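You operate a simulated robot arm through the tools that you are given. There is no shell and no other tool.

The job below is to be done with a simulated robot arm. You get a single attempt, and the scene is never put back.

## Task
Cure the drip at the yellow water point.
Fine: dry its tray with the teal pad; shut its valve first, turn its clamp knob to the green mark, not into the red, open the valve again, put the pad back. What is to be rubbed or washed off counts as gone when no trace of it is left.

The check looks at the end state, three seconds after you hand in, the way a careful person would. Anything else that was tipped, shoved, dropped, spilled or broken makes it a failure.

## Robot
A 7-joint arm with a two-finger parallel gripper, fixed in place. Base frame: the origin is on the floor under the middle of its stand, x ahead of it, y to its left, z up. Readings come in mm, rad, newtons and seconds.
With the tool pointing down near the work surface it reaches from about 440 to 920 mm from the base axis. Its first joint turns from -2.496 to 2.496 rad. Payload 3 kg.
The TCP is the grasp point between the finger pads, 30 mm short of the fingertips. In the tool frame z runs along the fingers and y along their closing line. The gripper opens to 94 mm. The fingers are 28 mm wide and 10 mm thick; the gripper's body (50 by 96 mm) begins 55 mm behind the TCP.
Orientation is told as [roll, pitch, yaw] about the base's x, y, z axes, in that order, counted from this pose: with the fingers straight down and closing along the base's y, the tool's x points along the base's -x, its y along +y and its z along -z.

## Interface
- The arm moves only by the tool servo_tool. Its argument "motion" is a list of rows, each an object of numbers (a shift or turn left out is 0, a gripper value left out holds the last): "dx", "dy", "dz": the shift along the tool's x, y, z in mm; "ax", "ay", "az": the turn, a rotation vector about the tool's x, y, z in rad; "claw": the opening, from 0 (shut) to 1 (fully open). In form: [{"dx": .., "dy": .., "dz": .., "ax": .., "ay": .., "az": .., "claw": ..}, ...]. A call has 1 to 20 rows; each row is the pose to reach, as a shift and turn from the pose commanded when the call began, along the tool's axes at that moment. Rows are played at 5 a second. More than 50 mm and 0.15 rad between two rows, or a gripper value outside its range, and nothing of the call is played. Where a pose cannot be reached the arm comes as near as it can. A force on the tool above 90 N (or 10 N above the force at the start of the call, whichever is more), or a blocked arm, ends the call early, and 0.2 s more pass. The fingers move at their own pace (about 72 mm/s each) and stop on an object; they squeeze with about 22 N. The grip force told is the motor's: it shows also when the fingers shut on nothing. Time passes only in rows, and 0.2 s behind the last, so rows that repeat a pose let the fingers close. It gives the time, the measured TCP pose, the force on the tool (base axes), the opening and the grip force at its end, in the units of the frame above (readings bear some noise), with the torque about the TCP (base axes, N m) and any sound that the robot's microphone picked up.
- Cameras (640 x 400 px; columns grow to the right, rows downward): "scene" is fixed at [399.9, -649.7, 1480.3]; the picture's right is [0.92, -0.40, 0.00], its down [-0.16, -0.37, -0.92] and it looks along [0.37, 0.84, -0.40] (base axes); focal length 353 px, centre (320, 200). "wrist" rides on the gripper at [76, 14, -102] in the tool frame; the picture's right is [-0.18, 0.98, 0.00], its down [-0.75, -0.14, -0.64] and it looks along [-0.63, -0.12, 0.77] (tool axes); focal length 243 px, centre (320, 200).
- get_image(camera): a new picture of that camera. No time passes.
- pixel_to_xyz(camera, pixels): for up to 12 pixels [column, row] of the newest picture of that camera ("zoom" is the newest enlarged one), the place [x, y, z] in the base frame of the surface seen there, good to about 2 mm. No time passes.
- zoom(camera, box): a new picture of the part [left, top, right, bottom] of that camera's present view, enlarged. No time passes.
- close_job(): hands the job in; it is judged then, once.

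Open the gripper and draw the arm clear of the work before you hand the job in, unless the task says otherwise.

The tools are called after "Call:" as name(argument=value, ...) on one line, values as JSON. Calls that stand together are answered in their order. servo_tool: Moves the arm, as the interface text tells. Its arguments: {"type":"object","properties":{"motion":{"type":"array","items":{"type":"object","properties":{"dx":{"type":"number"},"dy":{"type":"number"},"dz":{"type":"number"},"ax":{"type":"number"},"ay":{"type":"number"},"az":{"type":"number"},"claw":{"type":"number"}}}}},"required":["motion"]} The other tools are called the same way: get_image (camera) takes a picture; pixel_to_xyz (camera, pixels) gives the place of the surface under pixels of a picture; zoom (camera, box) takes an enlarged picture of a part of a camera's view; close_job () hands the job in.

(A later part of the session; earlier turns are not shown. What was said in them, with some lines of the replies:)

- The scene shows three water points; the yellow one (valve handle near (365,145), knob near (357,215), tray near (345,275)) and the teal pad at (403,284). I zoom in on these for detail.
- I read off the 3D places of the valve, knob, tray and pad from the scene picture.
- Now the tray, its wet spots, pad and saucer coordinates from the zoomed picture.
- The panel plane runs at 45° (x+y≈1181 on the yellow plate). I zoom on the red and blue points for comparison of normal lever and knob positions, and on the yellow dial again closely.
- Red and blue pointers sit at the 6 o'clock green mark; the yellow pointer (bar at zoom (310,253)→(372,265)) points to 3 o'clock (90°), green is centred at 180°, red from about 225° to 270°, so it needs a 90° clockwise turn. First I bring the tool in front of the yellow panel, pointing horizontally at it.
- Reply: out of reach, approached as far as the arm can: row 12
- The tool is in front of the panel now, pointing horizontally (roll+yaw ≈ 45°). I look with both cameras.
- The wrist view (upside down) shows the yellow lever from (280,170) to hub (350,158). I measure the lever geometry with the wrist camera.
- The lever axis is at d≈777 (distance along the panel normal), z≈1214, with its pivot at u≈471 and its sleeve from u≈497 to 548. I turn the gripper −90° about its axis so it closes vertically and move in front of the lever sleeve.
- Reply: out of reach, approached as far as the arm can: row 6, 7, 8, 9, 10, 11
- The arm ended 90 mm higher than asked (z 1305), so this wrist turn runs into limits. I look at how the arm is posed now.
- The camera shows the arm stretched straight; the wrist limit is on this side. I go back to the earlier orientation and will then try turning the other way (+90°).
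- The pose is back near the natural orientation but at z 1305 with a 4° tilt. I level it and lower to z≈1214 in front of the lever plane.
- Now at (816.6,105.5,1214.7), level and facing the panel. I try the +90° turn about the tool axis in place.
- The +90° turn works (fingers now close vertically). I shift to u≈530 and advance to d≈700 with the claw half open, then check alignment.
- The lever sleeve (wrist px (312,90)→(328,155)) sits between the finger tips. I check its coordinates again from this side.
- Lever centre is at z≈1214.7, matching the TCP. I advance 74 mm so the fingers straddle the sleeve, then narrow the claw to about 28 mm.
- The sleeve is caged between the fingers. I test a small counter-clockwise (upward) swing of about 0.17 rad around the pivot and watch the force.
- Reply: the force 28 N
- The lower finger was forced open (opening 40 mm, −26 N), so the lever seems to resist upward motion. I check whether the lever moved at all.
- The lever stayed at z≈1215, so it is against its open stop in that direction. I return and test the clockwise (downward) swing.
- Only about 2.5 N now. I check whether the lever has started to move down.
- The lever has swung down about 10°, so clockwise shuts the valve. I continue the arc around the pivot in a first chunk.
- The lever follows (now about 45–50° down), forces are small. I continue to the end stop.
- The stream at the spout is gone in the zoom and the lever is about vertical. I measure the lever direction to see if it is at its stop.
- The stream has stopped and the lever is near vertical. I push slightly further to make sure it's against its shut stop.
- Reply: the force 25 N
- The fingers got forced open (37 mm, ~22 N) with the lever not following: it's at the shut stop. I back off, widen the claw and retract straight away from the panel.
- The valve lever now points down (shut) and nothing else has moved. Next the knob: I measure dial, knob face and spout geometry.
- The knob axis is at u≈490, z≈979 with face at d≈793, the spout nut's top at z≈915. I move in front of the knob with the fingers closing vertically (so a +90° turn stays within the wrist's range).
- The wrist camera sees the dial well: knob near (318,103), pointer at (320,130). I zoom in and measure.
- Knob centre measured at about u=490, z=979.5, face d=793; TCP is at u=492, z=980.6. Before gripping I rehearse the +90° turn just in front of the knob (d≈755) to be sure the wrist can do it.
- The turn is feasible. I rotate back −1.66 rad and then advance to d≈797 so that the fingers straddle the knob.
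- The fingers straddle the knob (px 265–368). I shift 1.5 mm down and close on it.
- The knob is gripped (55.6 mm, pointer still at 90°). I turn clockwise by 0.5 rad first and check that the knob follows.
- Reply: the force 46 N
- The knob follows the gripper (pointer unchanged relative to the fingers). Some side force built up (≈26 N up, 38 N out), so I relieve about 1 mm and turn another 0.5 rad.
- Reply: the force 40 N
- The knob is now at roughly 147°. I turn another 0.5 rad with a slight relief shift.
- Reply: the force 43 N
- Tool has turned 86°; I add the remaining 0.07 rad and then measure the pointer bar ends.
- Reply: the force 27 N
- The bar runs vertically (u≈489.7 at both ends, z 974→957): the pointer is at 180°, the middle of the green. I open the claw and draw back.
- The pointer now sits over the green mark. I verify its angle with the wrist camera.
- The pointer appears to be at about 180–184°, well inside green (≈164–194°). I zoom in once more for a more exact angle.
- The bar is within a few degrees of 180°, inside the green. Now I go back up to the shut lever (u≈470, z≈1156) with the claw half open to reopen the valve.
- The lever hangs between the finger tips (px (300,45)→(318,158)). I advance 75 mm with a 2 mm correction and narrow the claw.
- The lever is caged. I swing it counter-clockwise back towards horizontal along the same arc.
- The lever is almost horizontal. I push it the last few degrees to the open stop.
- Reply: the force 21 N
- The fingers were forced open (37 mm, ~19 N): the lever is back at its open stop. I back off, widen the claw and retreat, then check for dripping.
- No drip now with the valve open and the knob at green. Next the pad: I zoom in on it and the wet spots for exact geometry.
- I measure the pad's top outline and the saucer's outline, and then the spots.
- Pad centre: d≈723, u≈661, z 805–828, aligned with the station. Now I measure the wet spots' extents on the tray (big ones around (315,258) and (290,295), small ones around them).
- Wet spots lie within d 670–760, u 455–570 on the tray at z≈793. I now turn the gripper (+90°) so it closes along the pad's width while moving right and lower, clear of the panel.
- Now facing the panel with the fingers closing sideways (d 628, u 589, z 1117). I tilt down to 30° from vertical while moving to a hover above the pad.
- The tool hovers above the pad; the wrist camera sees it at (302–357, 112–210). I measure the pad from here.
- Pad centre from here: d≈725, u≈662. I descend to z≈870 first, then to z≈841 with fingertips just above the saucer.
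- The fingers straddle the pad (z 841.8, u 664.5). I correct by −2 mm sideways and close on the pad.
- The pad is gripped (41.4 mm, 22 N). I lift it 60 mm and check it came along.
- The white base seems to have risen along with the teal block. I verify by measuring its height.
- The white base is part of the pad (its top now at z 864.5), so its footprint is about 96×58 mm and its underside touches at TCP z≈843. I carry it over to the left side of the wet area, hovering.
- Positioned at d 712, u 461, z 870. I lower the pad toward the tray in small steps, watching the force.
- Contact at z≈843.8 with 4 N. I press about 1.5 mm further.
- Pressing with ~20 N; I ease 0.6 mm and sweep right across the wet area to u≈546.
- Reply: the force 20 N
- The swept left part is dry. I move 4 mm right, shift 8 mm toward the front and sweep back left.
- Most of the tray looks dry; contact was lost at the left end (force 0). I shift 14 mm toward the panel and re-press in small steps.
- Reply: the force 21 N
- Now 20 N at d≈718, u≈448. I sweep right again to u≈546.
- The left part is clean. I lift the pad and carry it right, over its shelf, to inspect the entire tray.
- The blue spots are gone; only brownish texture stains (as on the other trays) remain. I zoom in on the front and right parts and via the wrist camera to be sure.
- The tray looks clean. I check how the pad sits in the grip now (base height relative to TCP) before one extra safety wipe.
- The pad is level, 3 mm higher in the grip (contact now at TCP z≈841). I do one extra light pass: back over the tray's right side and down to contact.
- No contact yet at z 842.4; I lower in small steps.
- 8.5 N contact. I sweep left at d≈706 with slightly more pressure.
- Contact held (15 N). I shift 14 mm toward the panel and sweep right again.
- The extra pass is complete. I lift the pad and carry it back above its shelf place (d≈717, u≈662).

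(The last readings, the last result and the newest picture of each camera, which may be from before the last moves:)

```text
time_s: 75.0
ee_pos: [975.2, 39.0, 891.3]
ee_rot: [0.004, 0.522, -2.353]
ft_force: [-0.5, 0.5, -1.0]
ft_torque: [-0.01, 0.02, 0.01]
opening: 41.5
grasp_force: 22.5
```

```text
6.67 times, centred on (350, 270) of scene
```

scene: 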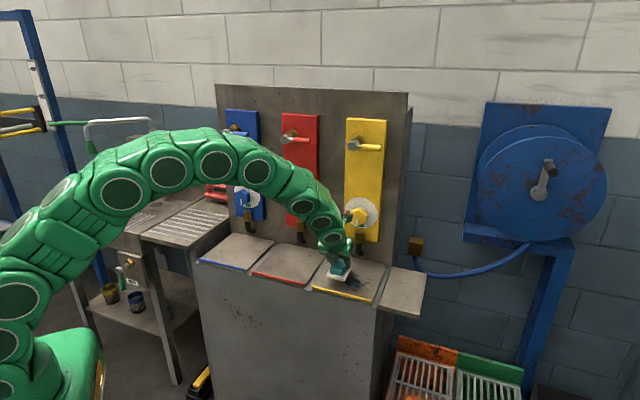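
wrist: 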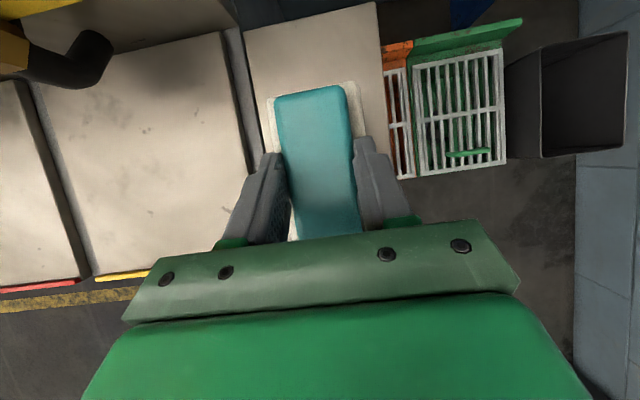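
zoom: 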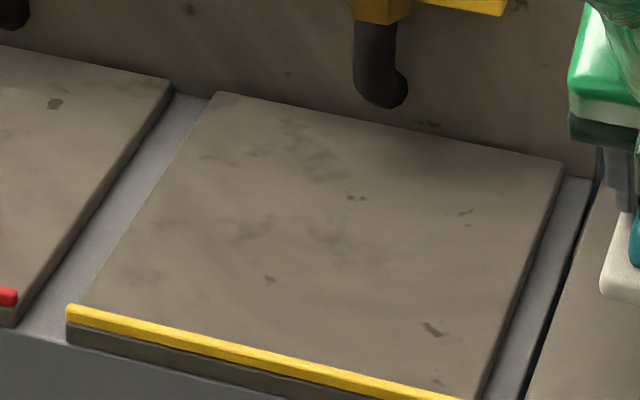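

The tray is dry and the spout is not dripping. I measure the pad base's height to set it down gently.

Call:
pixel_to_xyz(camera="wrist", pixels=[[353, 92], [270, 105], [292, 235], [358, 125], [272, 125]])

```text
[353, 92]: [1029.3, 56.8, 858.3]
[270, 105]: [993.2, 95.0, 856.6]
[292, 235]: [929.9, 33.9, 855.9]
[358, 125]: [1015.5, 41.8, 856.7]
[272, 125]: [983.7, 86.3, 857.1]
```

Base top is at ≈857, so contact is expected around TCP z≈839.6. I lower toward it.

Call:
servo_tool(motion=[{"dx": -7.5, "dz": 13}, {"dx": -15, "dz": 26}, {"dx": -20, "dz": 34.6}, {"dx": -23.5, "dz": 40.7}, {"dx": -25, "dz": 43.3}, {"dx": -25.4, "dz": 44.0}])

```text
time_s: 76.4
ee_pos: [974.9, 39.4, 840.9]
ee_rot: [0.005, 0.522, -2.353]
ft_force: [0.4, -0.2, -1.4]
ft_torque: [0.01, 0.01, 0.01]
opening: 41.5
grasp_force: 21.5
```

No contact yet at z 840.9; I lower a little further in sub-millimetre steps.

Call:
servo_tool(motion=[{"dx": -0.3, "dz": 0.5}, {"dx": -0.6, "dz": 1.0}])

```text
time_s: 77.0
ee_pos: [974.2, 38.9, 838.6]
ee_rot: [0.006, 0.522, -2.352]
ft_force: [0.0, -1.2, 0.2]
ft_torque: [-0.1, 0.02, -0.01]
opening: 41.5
grasp_force: 21.7
```

Call:
servo_tool(motion=[{"dx": -0.2, "dz": 0.4}, {"dx": -0.4, "dz": 0.7}])

```text
time_s: 77.6
ee_pos: [973.7, 38.0, 838.8]
ee_rot: [0.005, 0.525, -2.35]
ft_force: [1.5, 1.5, 12.2]
ft_torque: [-0.26, 0.39, -0.04]
opening: 41.3
grasp_force: 21.9
```

The pad rests on its shelf (12 N). I ease off slightly, open the fingers and check.

Call:
servo_tool(motion=[{"dx": 0.2, "dz": -0.4}, {"dx": 0.2, "dz": -0.4, "claw": 0.5}, {"dx": 0.2, "dz": -0.4, "claw": 0.6}, {"dx": 0.2, "dz": -0.4, "claw": 0.7}, {"dx": 0.2, "dz": -0.4, "claw": 0.7}])

Call:
get_image(camera="wrist")

```text
time_s: 78.8
ee_pos: [974.6, 39.4, 838.7]
ee_rot: [0.005, 0.524, -2.353]
ft_force: [2.0, -4.2, 15.3]
ft_torque: [0.28, 0.35, 0.05]
opening: 63.6
grasp_force: 0.1
```

```text
taken
```

wrist: 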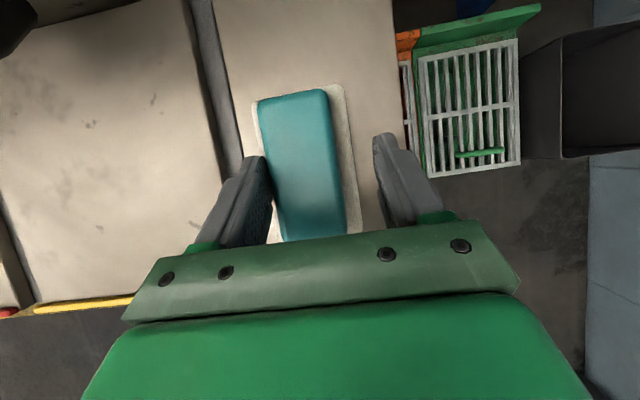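

The fingertips are touching the white base and dragged the pad about 11 mm left while opening. I raise 5 mm so they're clear of the base and check.

Call:
servo_tool(motion=[{"dx": 1.2, "dz": -2.2}, {"dx": 2.5, "dz": -4.3}, {"dx": 2.5, "dz": -4.3}])

Call:
get_image(camera="wrist")

Call:
pixel_to_xyz(camera="wrist", pixels=[[262, 105], [325, 92], [344, 220], [290, 235], [340, 90], [252, 108], [232, 100], [300, 160]])

```text
time_s: 79.6
ee_pos: [974.7, 39.2, 842.7]
ee_rot: [0.003, 0.521, -2.352]
ft_force: [-0.6, 0.4, -0.1]
ft_torque: [0.02, 0.02, 0.0]
opening: 66.2
grasp_force: 0.0
```

```text
taken
```

wrist: 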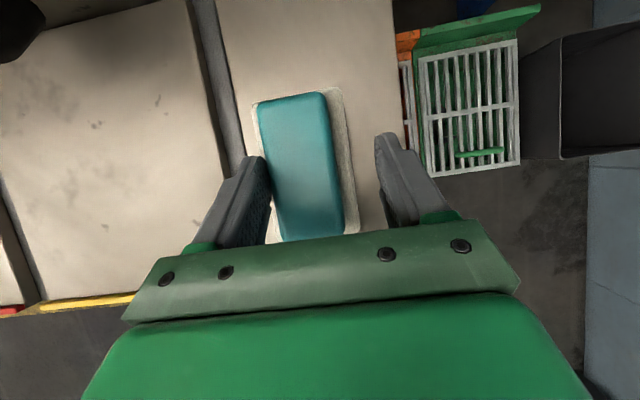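

```text
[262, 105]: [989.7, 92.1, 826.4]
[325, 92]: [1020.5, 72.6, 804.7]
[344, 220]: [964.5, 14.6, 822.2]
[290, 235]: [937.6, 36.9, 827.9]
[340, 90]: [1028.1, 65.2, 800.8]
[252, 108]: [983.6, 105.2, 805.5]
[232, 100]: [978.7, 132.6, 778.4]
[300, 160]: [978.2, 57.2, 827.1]
```

The pad sits flat on the shelf but about 10 mm left of its place (teal centre u≈652 instead of 662). With fingertips now clear of the base, I close gently to push it back to centre and reopen.

Call:
servo_tool(motion=[{"dy": 0.5, "claw": 0.62}, {"dy": 0.5, "claw": 0.55}, {"dy": 0.5, "claw": 0.48}, {"dy": 0.5, "claw": 0.43}, {"dy": 0.5, "claw": 0.42}, {"dy": 0.5, "claw": 0.42}])

Call:
get_image(camera="wrist")

```text
time_s: 81.0
ee_pos: [974.2, 39.1, 842.2]
ee_rot: [0.005, 0.523, -2.353]
ft_force: [0.3, -0.5, 1.2]
ft_torque: [0.02, 0.05, 0.01]
opening: 41.2
grasp_force: 21.9
```

```text
taken
```

wrist: 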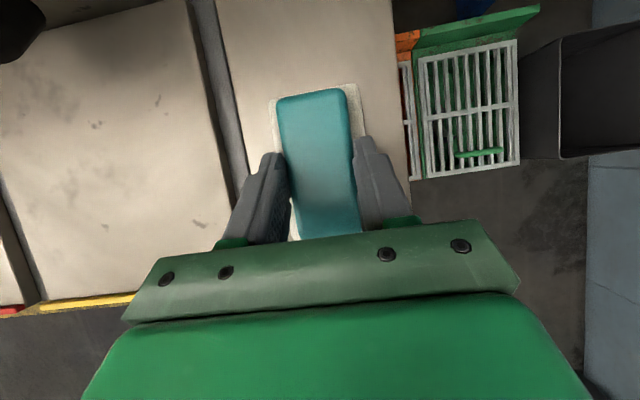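

The pad is re-centred. I reopen the fingers and check that it stays in place.

Call:
servo_tool(motion=[{"claw": 0.5}, {"claw": 0.6}, {"claw": 0.7}, {"claw": 0.7}])

Call:
get_image(camera="wrist")

```text
time_s: 82.0
ee_pos: [973.9, 39.3, 843.2]
ee_rot: [0.005, 0.523, -2.35]
ft_force: [1.1, 0.0, 0.1]
ft_torque: [-0.03, 0.02, -0.01]
opening: 65.4
grasp_force: 0.0
```

```text
taken
```

wrist: 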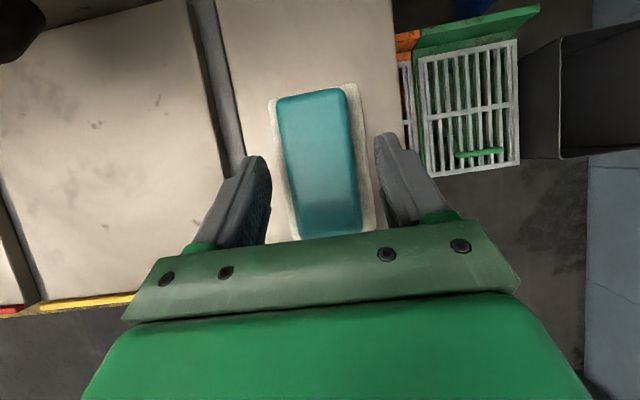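

The pad stays centred between the open fingers. I withdraw along the tool axis, up and away.

Call:
servo_tool(motion=[{"dz": -20}, {"dz": -55}, {"dz": -95}, {"dz": -135}, {"dz": -175}, {"dz": -215}])

Call:
get_image(camera="scene")

Call:
zoom(camera="scene", box=[378, 260, 428, 310])

Call:
pixel_to_xyz(camera="zoom", pixels=[[303, 122], [388, 136], [358, 245], [270, 226], [272, 150], [420, 180], [385, 340], [228, 305], [300, 165]])

```text
time_s: 83.4
ee_pos: [898.7, -36.2, 1029.9]
ee_rot: [0.003, 0.523, -2.353]
ft_force: [0.2, 0.5, -0.2]
ft_torque: [-0.01, -0.03, 0.03]
opening: 65.8
grasp_force: 0.1
```

```text
taken
```

scene: 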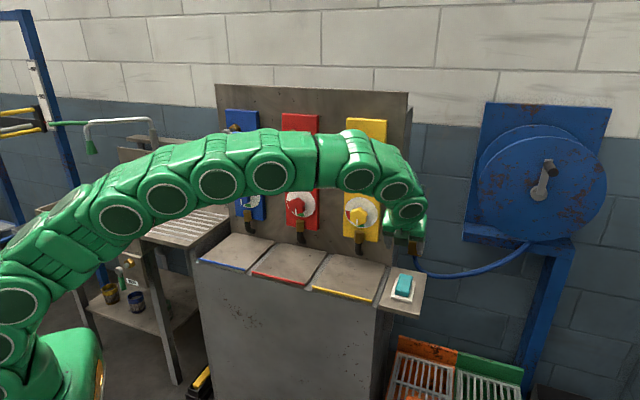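

```text
8.00 times, centred on (403, 285) of scene
```

zoom: 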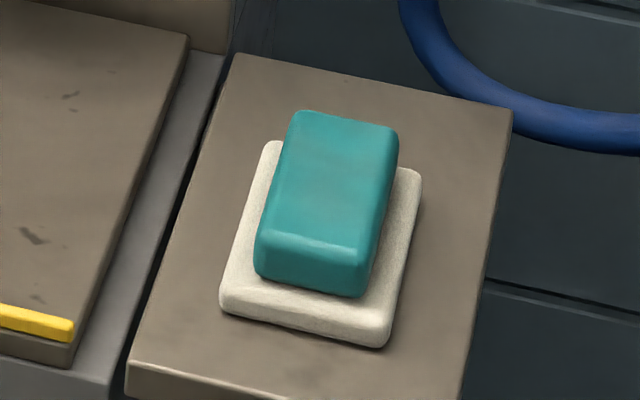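

```text
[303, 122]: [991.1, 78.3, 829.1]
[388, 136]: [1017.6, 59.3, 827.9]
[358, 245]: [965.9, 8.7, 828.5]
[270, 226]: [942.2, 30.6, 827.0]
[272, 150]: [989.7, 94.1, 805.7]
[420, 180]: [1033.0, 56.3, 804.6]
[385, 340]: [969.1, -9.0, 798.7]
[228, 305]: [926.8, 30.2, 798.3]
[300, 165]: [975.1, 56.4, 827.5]
```

The pad is back within about 1 mm of where it was. I draw the arm further back and check lever, knob and tray once more.

Call:
servo_tool(motion=[{"dx": -11.8, "dy": -22, "dz": -29.9}, {"dx": -23.6, "dy": -43.8, "dz": -59.8}, {"dx": -35.4, "dy": -65.8, "dz": -89.7}, {"dx": -47.2, "dy": -87.7, "dz": -119.6}, {"dx": -59, "dy": -109.6, "dz": -149.5}, {"dx": -70.8, "dy": -131.5, "dz": -179.4}])

Call:
get_image(camera="scene")

Call:
get_image(camera="wrist")

Call:
zoom(camera="scene", box=[320, 180, 400, 310])

```text
time_s: 84.8
ee_pos: [697.3, -48.9, 1145.9]
ee_rot: [0.004, 0.521, -2.354]
ft_force: [-0.4, -0.1, -0.6]
ft_torque: [0.01, 0.0, 0.0]
opening: 65.6
grasp_force: 0.1
```

```text
taken
```

scene: 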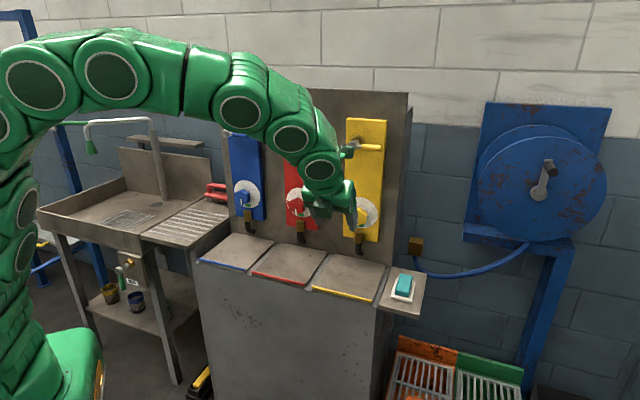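

```text
taken
```

wrist: 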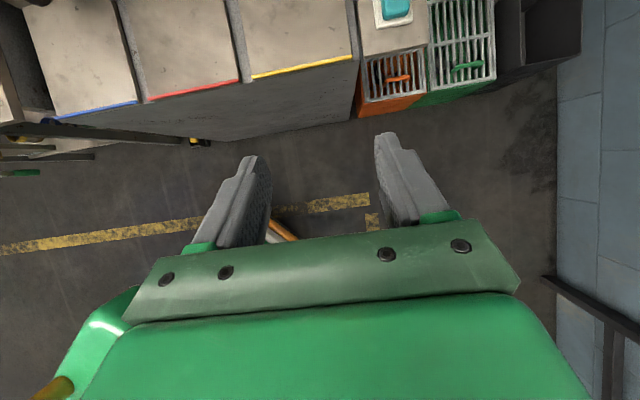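

```text
3.08 times, centred on (360, 245) of scene
```

zoom: 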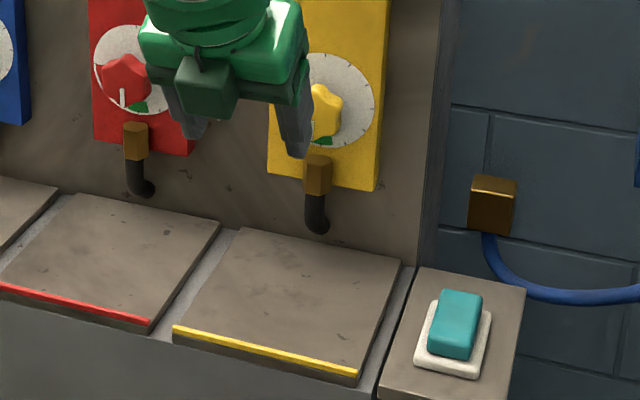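

The arm still hides part of the yellow panel, so I move it further back to verify knob and lever.

Call:
servo_tool(motion=[{"dx": -2.3, "dy": -28.3, "dz": -24.4}, {"dx": -4.5, "dy": -56.6, "dz": -48.8}, {"dx": -6.8, "dy": -84.9, "dz": -73.2}, {"dx": -9, "dy": -113.1, "dz": -97.5}, {"dx": -11.3, "dy": -141.4, "dz": -121.9}, {"dx": -13.5, "dy": -169.7, "dz": -146.3}])

Call:
zoom(camera="scene", box=[335, 190, 385, 235])

Call:
zoom(camera="scene", box=[220, 100, 430, 310])

Call:
zoom(camera="scene", box=[320, 100, 420, 180])

Call:
zoom(camera="scene", box=[320, 235, 400, 300])

```text
time_s: 86.2
ee_pos: [517.8, 9.1, 1267.3]
ee_rot: [0.005, 0.524, -2.352]
ft_force: [0.2, 0.4, 0.3]
ft_torque: [0.0, 0.0, 0.02]
opening: 66.0
grasp_force: 0.1
```

```text
8.89 times, centred on (360, 212) of scene
```

zoom: 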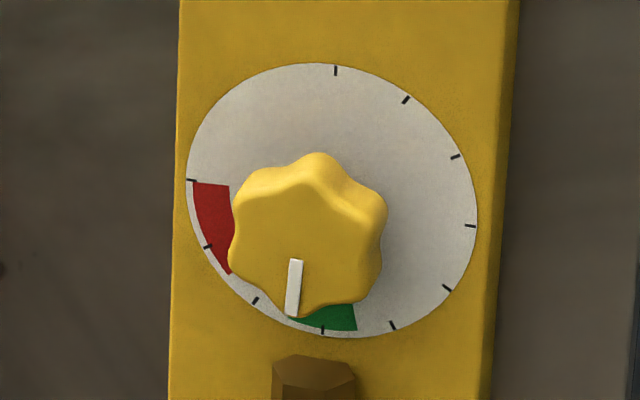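

```text
1.90 times, centred on (325, 205) of scene
```

zoom: 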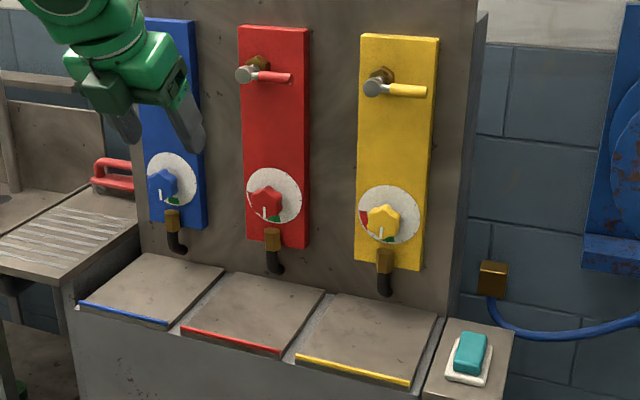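

```text
5.00 times, centred on (370, 140) of scene
```

zoom: 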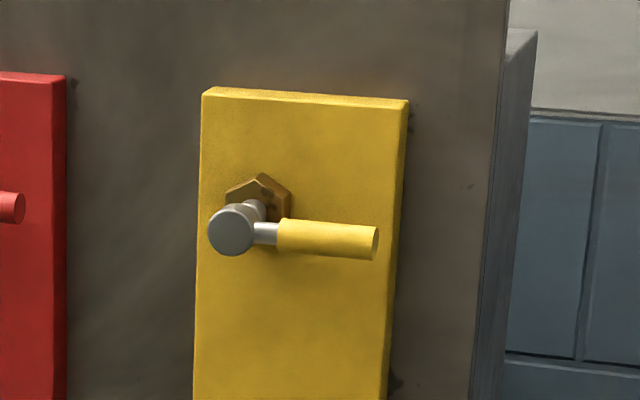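

```text
6.15 times, centred on (360, 268) of scene
```

zoom: 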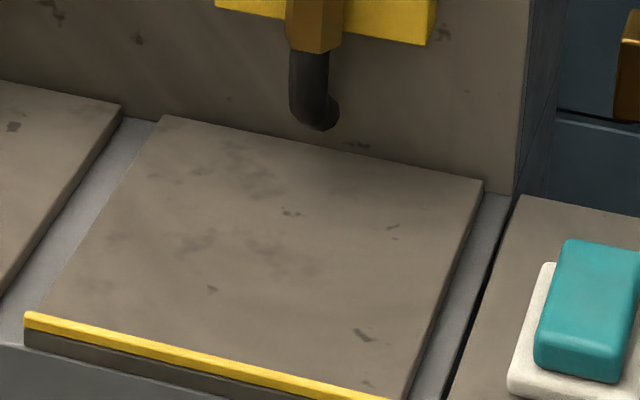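

Final views: the lever is horizontal (open) as at the start, the pointer is on green, the spout isn't dripping, the tray is dry and the pad is in its place. The gripper is open and the arm is clear, so I hand in.

Call:
close_job()

```text
The job is handed in.
```

The yellow water point no longer drips: its valve is open again, its clamp knob is on the green mark, and its tray is dry. I've handed the job in; I haven't seen the result of the check.

- **Valve:** I swung the lever down to its shut stop and the stream stopped. After setting the knob I swung it back up to its open stop, and no water came out.
- **Knob:** I turned it about 90° clockwise while the valve was shut. The pointer reads within a few degrees of the middle of the green, well clear of the red.
- **Tray:** I wiped it with the teal pad after reopening the valve, in several passes plus an extra pair. Close-up pictures show no water left, only the same kind of brown stains as on the other trays.
- **Pad:** it is back on its shelf within about 1–2 mm of where it started. When I first let go of it, the fingers dragged it about 10 mm to the left, so I pushed it back into place.

In the last pictures nothing else at the station looked moved. The gripper was open and the arm drawn well back when I handed in.
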